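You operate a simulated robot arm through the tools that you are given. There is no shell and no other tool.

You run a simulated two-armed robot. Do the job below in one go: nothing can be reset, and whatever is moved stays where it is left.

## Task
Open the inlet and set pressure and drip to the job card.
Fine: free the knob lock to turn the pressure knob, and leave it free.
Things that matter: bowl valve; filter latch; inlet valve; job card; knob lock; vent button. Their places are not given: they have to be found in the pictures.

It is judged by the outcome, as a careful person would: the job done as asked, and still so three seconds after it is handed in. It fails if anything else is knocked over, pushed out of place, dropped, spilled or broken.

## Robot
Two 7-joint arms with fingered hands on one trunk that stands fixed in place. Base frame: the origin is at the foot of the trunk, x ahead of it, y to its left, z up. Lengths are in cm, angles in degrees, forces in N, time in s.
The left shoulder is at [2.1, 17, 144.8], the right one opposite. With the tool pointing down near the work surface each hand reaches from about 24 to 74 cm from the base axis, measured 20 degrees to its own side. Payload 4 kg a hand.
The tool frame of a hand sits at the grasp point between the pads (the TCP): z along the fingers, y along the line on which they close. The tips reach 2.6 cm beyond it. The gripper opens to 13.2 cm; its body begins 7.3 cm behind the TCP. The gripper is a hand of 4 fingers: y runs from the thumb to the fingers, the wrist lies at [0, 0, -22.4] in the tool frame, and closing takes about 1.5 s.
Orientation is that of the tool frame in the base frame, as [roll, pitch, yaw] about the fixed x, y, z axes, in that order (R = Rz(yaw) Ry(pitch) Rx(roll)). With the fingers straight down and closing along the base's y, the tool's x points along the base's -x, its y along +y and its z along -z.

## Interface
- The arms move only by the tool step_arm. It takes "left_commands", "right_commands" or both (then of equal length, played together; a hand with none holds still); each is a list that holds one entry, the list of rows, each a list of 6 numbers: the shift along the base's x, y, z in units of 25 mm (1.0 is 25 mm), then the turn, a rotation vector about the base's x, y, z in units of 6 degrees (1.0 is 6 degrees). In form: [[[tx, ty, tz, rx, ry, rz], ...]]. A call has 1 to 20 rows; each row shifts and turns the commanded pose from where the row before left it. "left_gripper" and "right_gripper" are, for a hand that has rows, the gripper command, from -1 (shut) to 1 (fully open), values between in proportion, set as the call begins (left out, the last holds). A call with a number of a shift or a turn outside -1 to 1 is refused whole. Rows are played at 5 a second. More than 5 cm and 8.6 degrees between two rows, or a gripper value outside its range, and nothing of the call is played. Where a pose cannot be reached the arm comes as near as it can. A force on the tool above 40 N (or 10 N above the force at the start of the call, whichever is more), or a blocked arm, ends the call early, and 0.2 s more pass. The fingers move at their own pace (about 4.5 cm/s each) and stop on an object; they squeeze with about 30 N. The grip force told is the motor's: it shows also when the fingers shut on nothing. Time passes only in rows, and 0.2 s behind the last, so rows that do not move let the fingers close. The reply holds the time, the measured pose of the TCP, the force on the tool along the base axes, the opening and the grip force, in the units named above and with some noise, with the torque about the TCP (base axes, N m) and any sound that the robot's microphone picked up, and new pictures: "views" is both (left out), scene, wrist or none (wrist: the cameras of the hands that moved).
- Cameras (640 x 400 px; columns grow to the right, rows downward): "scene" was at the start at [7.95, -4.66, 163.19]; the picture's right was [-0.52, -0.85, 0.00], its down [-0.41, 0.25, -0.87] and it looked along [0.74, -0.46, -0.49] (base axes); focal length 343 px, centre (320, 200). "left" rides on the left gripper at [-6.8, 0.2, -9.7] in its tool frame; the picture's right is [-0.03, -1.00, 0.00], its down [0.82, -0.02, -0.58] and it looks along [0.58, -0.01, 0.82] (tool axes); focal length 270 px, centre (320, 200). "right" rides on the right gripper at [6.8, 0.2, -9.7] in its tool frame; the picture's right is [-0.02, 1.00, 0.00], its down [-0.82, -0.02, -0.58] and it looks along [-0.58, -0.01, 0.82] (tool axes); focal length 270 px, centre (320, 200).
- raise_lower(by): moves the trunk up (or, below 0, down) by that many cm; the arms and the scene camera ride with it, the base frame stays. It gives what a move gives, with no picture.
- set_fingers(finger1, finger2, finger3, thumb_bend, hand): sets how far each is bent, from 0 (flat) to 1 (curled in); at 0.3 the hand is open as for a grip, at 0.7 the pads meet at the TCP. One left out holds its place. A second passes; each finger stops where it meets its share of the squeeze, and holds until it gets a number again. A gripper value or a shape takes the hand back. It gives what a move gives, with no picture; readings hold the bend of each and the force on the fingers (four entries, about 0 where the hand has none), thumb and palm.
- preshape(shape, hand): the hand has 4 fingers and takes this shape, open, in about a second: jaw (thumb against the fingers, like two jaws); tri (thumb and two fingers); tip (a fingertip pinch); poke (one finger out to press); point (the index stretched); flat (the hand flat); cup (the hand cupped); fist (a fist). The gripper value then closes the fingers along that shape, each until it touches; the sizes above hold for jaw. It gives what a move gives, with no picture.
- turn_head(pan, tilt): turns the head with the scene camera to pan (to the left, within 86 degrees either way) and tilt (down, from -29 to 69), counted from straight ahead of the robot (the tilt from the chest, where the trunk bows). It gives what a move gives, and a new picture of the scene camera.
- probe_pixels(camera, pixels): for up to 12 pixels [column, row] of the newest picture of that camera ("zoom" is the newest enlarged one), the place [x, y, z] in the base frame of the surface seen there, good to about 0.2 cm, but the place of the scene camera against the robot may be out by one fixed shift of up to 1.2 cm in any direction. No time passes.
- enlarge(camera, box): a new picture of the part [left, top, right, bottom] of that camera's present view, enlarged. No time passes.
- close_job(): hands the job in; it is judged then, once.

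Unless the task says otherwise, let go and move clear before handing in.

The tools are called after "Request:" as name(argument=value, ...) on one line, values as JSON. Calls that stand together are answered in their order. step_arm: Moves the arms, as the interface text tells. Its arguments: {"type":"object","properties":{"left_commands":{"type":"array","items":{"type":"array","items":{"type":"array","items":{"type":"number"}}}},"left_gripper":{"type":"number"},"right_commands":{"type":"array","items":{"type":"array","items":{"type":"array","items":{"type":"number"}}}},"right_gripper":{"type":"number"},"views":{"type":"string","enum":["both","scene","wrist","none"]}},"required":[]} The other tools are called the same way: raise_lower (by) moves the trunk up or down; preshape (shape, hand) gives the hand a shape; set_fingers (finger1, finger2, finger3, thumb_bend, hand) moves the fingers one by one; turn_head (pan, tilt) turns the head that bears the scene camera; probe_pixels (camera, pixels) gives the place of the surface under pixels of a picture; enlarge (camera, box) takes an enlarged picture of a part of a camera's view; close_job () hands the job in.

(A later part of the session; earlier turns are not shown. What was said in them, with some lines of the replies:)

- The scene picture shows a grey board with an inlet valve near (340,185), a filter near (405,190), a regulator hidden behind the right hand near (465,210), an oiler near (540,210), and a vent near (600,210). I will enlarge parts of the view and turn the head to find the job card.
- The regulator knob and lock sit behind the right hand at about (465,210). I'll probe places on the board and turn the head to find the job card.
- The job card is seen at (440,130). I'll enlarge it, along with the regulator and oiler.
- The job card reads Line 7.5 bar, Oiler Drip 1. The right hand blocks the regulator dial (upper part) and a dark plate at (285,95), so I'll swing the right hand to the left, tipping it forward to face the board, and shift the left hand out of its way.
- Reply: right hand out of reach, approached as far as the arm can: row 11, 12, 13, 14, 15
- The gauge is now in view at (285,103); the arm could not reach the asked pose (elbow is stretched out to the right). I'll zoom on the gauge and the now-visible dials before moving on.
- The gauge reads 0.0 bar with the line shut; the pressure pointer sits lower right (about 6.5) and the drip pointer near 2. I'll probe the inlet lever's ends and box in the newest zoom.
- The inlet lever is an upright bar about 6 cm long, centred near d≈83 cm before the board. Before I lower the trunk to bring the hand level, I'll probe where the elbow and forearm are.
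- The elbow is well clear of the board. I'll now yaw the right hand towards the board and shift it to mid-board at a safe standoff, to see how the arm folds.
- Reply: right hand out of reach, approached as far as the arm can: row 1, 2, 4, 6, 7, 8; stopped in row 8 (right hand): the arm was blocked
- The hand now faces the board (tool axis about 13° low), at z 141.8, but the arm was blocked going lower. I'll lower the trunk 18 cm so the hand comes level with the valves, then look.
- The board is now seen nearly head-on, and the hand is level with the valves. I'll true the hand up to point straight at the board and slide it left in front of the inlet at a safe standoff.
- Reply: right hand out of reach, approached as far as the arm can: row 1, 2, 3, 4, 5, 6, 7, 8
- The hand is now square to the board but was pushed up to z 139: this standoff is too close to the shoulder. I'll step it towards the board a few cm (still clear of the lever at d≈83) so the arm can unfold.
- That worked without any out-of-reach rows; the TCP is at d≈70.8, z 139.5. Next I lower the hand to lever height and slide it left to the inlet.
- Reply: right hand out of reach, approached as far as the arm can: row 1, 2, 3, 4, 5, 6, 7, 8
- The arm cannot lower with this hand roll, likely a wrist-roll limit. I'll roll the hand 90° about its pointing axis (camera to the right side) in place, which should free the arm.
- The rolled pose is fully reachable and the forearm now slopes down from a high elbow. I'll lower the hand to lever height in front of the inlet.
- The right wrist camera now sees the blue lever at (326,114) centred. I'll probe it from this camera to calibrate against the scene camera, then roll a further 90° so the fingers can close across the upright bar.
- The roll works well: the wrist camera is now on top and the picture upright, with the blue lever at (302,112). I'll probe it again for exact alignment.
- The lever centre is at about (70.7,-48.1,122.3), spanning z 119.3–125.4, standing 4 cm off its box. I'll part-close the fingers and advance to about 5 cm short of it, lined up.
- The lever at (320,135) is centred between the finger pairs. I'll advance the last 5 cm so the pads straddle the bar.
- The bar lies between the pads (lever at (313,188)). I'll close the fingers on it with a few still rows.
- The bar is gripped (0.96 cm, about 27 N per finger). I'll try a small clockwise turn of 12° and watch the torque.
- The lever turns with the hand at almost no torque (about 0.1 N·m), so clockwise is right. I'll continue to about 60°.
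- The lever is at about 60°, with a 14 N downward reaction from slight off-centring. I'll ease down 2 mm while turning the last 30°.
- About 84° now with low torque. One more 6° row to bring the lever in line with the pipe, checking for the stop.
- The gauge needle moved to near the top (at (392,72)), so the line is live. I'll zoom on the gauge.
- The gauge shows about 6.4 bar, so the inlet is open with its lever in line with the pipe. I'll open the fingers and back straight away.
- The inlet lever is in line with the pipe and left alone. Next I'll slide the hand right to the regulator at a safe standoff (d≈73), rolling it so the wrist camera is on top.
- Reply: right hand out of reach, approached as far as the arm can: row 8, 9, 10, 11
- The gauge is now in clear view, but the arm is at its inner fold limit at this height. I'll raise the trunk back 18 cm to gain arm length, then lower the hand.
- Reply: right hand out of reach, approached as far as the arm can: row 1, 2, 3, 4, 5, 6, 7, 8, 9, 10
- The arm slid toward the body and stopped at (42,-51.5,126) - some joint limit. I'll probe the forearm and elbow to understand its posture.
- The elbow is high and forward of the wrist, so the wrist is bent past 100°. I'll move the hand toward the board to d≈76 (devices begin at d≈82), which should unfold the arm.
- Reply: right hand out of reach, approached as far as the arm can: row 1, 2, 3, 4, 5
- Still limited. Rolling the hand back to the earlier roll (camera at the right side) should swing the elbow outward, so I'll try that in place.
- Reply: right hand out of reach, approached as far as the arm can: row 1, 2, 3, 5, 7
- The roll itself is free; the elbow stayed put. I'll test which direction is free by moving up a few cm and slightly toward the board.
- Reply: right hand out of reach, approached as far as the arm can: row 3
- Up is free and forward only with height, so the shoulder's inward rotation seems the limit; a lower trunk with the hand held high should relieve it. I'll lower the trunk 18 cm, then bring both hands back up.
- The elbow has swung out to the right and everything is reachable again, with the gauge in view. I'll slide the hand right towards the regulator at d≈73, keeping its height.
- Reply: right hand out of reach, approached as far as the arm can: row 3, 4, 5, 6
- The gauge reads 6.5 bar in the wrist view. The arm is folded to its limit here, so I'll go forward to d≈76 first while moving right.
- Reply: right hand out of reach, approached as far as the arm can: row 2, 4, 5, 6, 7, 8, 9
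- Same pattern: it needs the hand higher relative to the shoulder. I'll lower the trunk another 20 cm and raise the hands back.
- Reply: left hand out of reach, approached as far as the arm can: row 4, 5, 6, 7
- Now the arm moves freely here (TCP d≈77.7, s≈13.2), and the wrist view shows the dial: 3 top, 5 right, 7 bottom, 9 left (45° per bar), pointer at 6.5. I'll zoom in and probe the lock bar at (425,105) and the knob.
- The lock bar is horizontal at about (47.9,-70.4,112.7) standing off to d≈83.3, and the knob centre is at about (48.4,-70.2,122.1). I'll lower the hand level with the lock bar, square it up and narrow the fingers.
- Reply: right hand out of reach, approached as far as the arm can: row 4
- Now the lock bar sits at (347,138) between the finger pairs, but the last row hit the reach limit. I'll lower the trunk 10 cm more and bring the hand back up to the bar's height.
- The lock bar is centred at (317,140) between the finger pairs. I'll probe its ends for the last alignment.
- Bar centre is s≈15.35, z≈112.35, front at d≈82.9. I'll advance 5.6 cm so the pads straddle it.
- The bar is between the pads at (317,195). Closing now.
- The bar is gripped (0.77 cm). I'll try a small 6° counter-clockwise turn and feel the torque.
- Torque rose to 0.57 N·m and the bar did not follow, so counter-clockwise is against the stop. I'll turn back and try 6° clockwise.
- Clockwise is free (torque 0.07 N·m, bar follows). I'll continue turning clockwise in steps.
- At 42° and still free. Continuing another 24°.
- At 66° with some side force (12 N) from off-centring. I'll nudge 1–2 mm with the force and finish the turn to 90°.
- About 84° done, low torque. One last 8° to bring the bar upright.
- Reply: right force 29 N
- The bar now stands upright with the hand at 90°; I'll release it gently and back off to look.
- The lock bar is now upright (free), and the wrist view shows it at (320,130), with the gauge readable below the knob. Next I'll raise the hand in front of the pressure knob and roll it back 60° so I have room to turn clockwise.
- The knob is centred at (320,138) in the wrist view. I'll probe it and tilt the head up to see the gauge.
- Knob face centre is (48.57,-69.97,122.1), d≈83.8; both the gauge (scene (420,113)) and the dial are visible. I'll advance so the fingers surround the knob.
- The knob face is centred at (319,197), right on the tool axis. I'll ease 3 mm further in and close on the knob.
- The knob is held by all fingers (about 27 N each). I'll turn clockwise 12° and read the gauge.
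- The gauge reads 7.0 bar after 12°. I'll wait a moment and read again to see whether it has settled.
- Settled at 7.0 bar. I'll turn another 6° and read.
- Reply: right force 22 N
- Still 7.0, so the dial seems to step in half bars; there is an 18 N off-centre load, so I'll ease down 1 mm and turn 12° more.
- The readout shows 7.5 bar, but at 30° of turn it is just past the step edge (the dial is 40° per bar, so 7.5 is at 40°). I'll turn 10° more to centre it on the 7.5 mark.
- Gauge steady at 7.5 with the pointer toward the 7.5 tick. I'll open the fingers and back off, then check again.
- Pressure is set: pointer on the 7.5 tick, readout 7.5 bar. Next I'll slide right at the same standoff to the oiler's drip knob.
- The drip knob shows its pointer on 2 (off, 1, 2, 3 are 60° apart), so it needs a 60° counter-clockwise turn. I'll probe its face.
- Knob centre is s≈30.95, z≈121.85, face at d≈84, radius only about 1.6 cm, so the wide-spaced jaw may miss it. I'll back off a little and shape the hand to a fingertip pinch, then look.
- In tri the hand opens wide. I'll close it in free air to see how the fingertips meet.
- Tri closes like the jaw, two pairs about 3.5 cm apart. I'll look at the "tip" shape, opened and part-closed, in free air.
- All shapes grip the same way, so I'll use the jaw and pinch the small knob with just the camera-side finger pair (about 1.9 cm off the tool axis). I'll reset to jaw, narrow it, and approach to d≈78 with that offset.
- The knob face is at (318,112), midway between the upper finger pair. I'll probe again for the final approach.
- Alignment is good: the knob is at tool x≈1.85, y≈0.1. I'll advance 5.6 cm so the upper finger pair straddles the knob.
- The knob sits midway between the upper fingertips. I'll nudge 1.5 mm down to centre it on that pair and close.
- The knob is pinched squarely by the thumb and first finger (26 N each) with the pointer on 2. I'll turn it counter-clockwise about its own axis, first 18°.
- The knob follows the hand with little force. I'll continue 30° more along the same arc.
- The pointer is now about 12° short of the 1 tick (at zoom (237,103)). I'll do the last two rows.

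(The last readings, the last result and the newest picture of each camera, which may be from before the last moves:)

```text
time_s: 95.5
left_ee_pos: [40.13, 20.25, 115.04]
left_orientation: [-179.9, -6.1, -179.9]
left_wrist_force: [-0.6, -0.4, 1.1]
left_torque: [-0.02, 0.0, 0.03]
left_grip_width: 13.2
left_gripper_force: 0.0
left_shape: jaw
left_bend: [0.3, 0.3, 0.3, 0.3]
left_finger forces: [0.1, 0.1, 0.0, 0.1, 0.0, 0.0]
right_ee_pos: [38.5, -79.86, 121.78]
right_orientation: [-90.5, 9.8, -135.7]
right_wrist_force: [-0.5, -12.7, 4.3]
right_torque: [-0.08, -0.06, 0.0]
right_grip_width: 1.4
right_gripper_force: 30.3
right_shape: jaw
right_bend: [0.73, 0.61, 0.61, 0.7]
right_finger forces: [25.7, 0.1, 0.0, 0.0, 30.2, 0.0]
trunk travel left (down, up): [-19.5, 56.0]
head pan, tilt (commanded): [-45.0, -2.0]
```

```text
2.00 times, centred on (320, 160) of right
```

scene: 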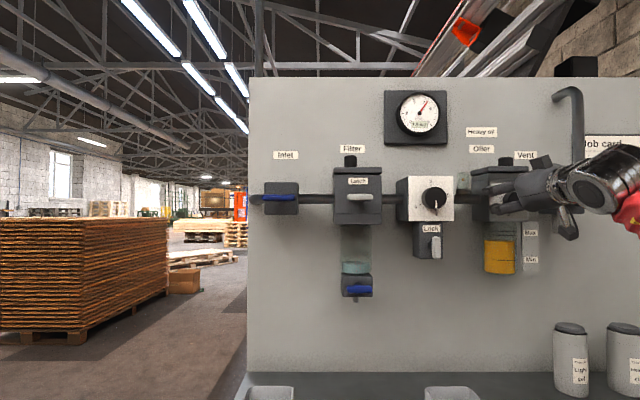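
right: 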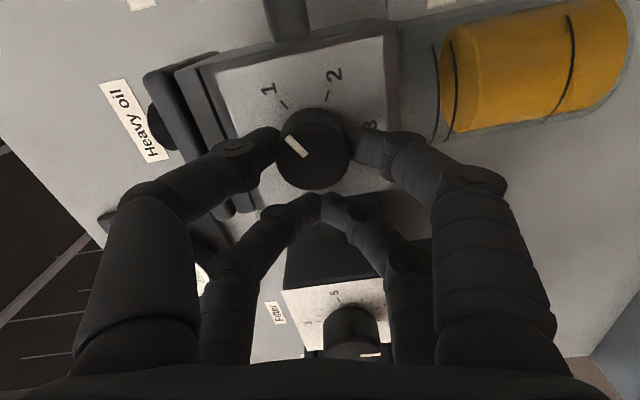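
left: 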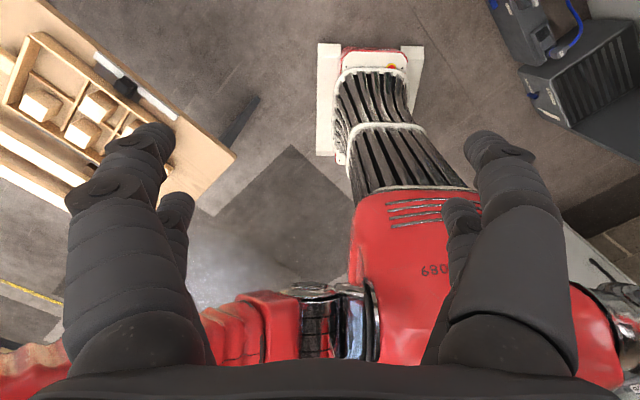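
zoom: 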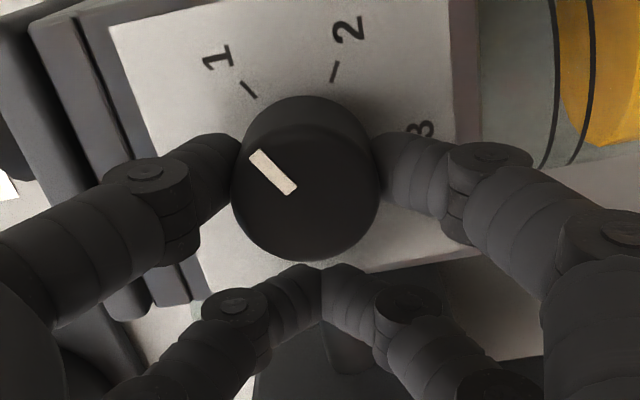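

The 1 tick is now at zoom (248,90), just where the 2 tick stood at the start, so drip is on 1. I'll release and back away.

Request:
step_arm(right_commands=[[[0, 0, 0, 0, 0, 0], [0, 0, 0, 0, 0, 0], [0, 0, 0, 0, 0, 0], [0, 0, 0, 0, 0, 0]]], right_gripper=-0.2, views="none")

Request:
step_arm(right_commands=[[[-0.55, 0.55, 0, 0, 0, 0], [-0.55, 0.55, 0, 0, 0, 0], [-0.55, 0.55, 0, 0, 0, 0], [-0.55, 0.55, 0, 0, 0, 0], [-0.55, 0.55, 0, 0, 0, 0]]], views="both")

Request:
enlarge(camera="right", box=[220, 0, 440, 200])

Request:
enlarge(camera="scene", box=[250, 80, 550, 310])

```text
time_s: 96.5
left_ee_pos: [40.17, 20.44, 115.02]
left_orientation: [-180.0, -6.1, 180.0]
left_wrist_force: [-0.4, 0.4, -0.9]
left_torque: [0.02, -0.06, 0.0]
left_grip_width: 13.18
left_gripper_force: 0.1
left_shape: jaw
left_bend: [0.3, 0.3, 0.3, 0.3]
left_finger forces: [0.0, 0.1, 0.0, 0.1, 0.0, 0.0]
right_ee_pos: [38.65, -79.75, 121.87]
right_orientation: [-90.5, 10.0, -135.7]
right_wrist_force: [-0.3, 0.5, 0.1]
right_torque: [-0.03, -0.01, -0.02]
right_grip_width: 5.23
right_gripper_force: 0.1
right_shape: jaw
right_bend: [0.73, 0.73, 0.73, 0.7]
right_finger forces: [0.0, 0.0, 0.1, 0.0, 0.0, 0.0]
trunk travel left (down, up): [-19.5, 56.0]
head pan, tilt (commanded): [-45.0, -2.0]
```

```text
time_s: 97.7
left_ee_pos: [40.19, 20.43, 114.99]
left_orientation: [-179.9, -6.0, -179.9]
left_wrist_force: [0.3, 0.9, 0.1]
left_torque: [0.01, -0.02, 0.01]
left_grip_width: 13.2
left_gripper_force: 0.1
left_shape: jaw
left_bend: [0.3, 0.3, 0.3, 0.3]
left_finger forces: [0.1, 0.0, 0.0, 0.0, 0.1, 0.0]
right_ee_pos: [31.82, -72.97, 121.96]
right_orientation: [-90.4, 9.9, -135.7]
right_wrist_force: [0.1, -0.5, -0.2]
right_torque: [0.0, -0.02, -0.02]
right_grip_width: 5.23
right_gripper_force: 0.1
right_shape: jaw
right_bend: [0.73, 0.73, 0.73, 0.7]
right_finger forces: [0.0, 0.0, 0.0, 0.1, 0.1, 0.0]
trunk travel left (down, up): [-19.5, 56.0]
head pan, tilt (commanded): [-45.0, -2.0]
```

scene: 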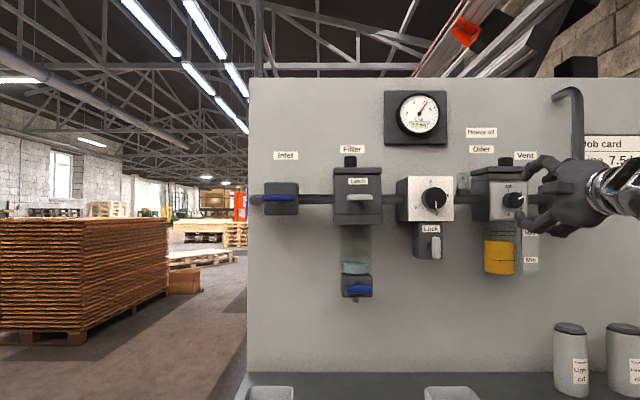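
right: 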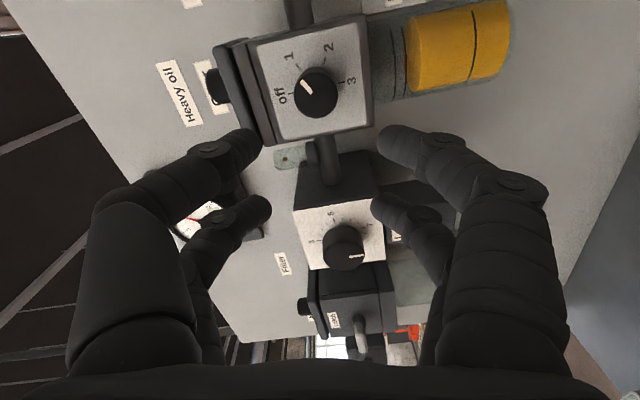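

```text
2.00 times, centred on (330, 100) of right
```

zoom: 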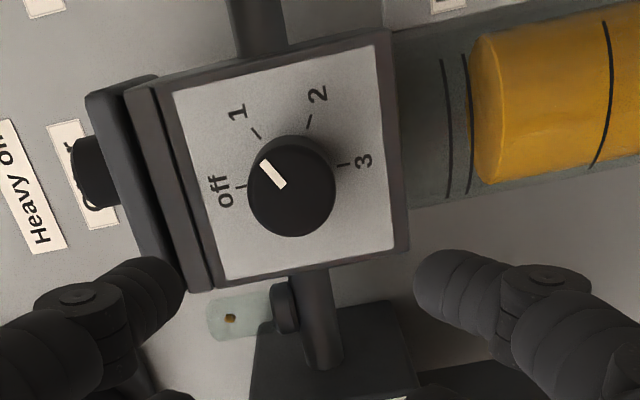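

```text
1.74 times, centred on (400, 195) of scene
```

zoom: 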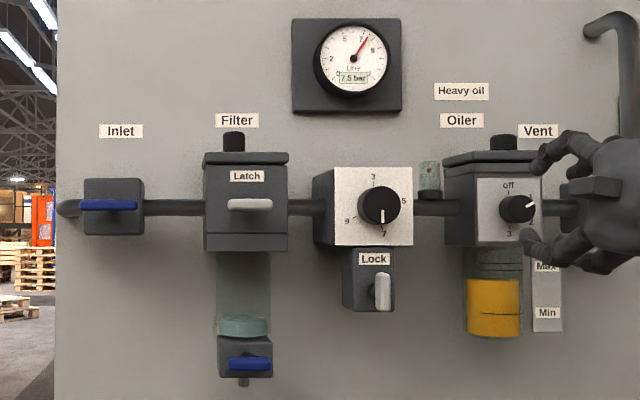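

The drip pointer lines up with 1, the gauge reads 7.5 bar, the inlet lever is level and the lock is upright. I'll draw the hand back a little more and check everything once again.

Request:
step_arm(right_commands=[[[-0.5, 0.5, 0, 0, 0, 0], [-0.5, 0.5, 0, 0, 0, 0], [-0.5, 0.5, 0, 0, 0, 0], [0, 0, 0, 0, 0, 0], [0, 0, 0, 0, 0, 0], [0, 0, 0, 0, 0, 0], [0, 0, 0, 0, 0, 0]]], views="both")

Request:
enlarge(camera="scene", box=[385, 85, 545, 275])

Request:
enlarge(camera="scene", box=[245, 140, 405, 310])

Request:
turn_head(pan=-50, tilt=15)

```text
time_s: 99.3
left_ee_pos: [40.2, 20.33, 114.97]
left_orientation: [-180.0, -6.1, 180.0]
left_wrist_force: [0.2, -0.2, 0.1]
left_torque: [-0.02, 0.0, 0.01]
left_grip_width: 13.19
left_gripper_force: 0.0
left_shape: jaw
left_bend: [0.3, 0.3, 0.3, 0.3]
left_finger forces: [0.0, 0.1, 0.0, 0.0, 0.0, 0.0]
right_ee_pos: [28.07, -69.33, 121.99]
right_orientation: [-90.4, 9.9, -135.7]
right_wrist_force: [0.9, -0.5, 0.3]
right_torque: [0.01, -0.02, -0.01]
right_grip_width: 5.23
right_gripper_force: 0.1
right_shape: jaw
right_bend: [0.73, 0.73, 0.73, 0.7]
right_finger forces: [0.1, 0.0, 0.0, 0.0, 0.1, 0.0]
trunk travel left (down, up): [-19.5, 56.0]
head pan, tilt (commanded): [-45.0, -2.0]
```

scene: 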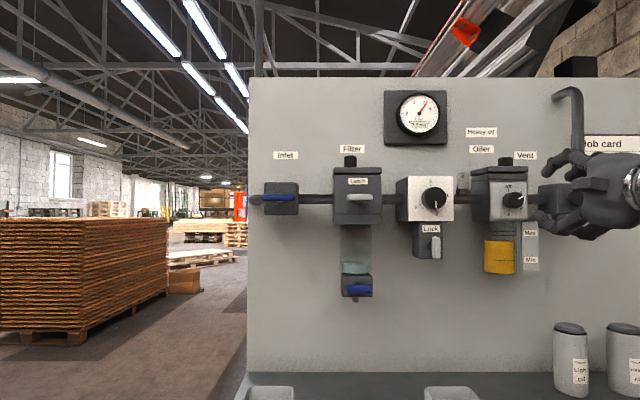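
right: 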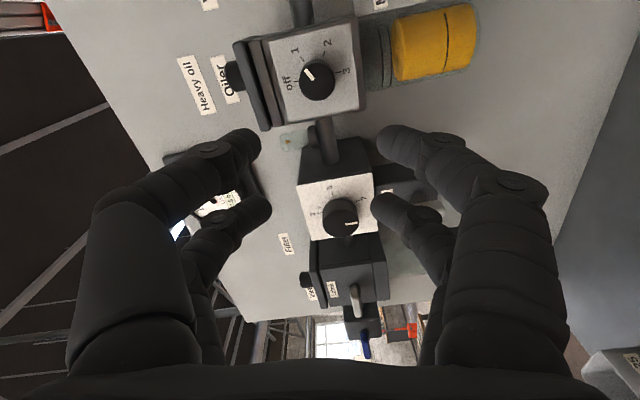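

```text
2.11 times, centred on (465, 180) of scene
```

zoom: 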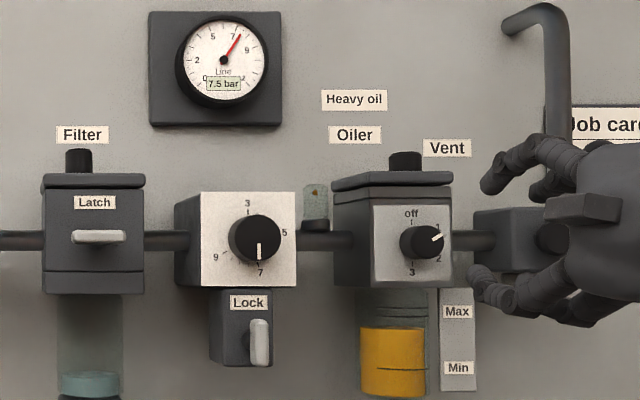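

```text
2.35 times, centred on (325, 225) of scene
```

zoom: 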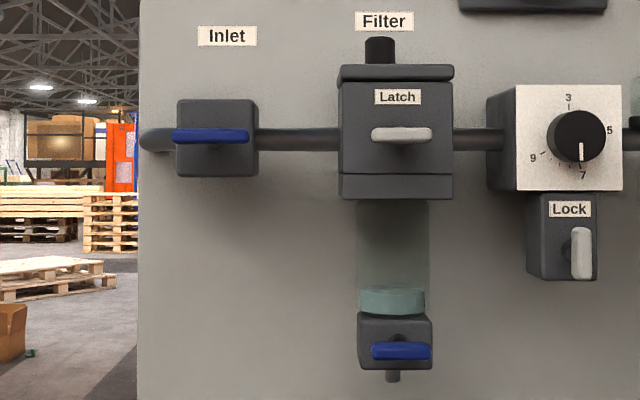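

```text
time_s: 100.1
left_ee_pos: [40.18, 20.48, 115.05]
left_orientation: [-179.9, -6.1, -179.9]
left_wrist_force: [-0.1, 0.0, 0.0]
left_torque: [-0.03, -0.01, -0.01]
left_grip_width: 13.18
left_gripper_force: 0.0
left_shape: jaw
left_bend: [0.3, 0.3, 0.3, 0.3]
left_finger forces: [0.1, 0.0, 0.0, 0.0, 0.1, 0.0]
right_ee_pos: [27.94, -69.45, 121.93]
right_orientation: [-90.3, 10.0, -135.6]
right_wrist_force: [-0.2, 0.2, 0.1]
right_torque: [-0.05, 0.03, -0.02]
right_grip_width: 5.23
right_gripper_force: 0.1
right_shape: jaw
right_bend: [0.73, 0.73, 0.73, 0.7]
right_finger forces: [0.0, 0.0, 0.0, 0.1, 0.1, 0.0]
trunk travel left (down, up): [-19.5, 56.0]
head pan, tilt (commanded): [-50.0, 15.0]
```

scene: 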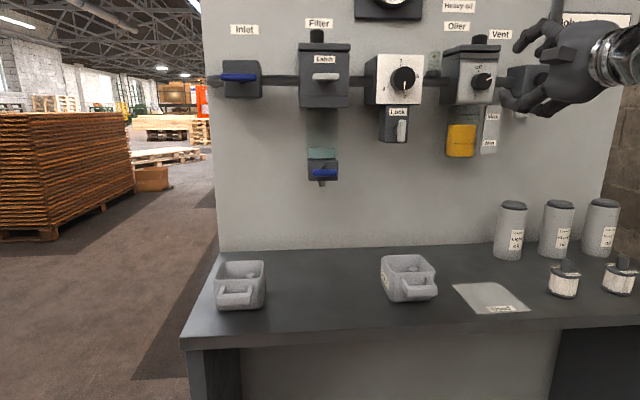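

Final check: the gauge holds 7.5 bar and the drip pointer is on 1. The inlet lever is in line with the pipe and the lock bar is upright and free. The filter latch, bowl valve, vent and bench items are untouched, and the hand is clear, so I'm handing in the job.

Request:
close_job()

```text
The job is handed in.
```

I opened the inlet and set pressure and drip to the job card, and the job is handed in. I don't have the judge's result.

- **Inlet:** I turned the lever a quarter turn clockwise, in line with the pipe, and the line came up to pressure.
- **Knob lock:** I turned the bar a quarter turn clockwise to upright and left it there, free.
- **Pressure:** the gauge reads 7.5 bar with the knob pointer on the 7.5 mark, as the card asks. It was at 6.5 bar when the inlet opened.
- **Drip:** the oiler pointer is on 1, as the card asks. It had been on 2.

I did not touch the filter latch, bowl valve or vent button. In the last pictures nothing on the bench had moved or spilled. The right hand is clear of the board, and the trunk is still lowered.
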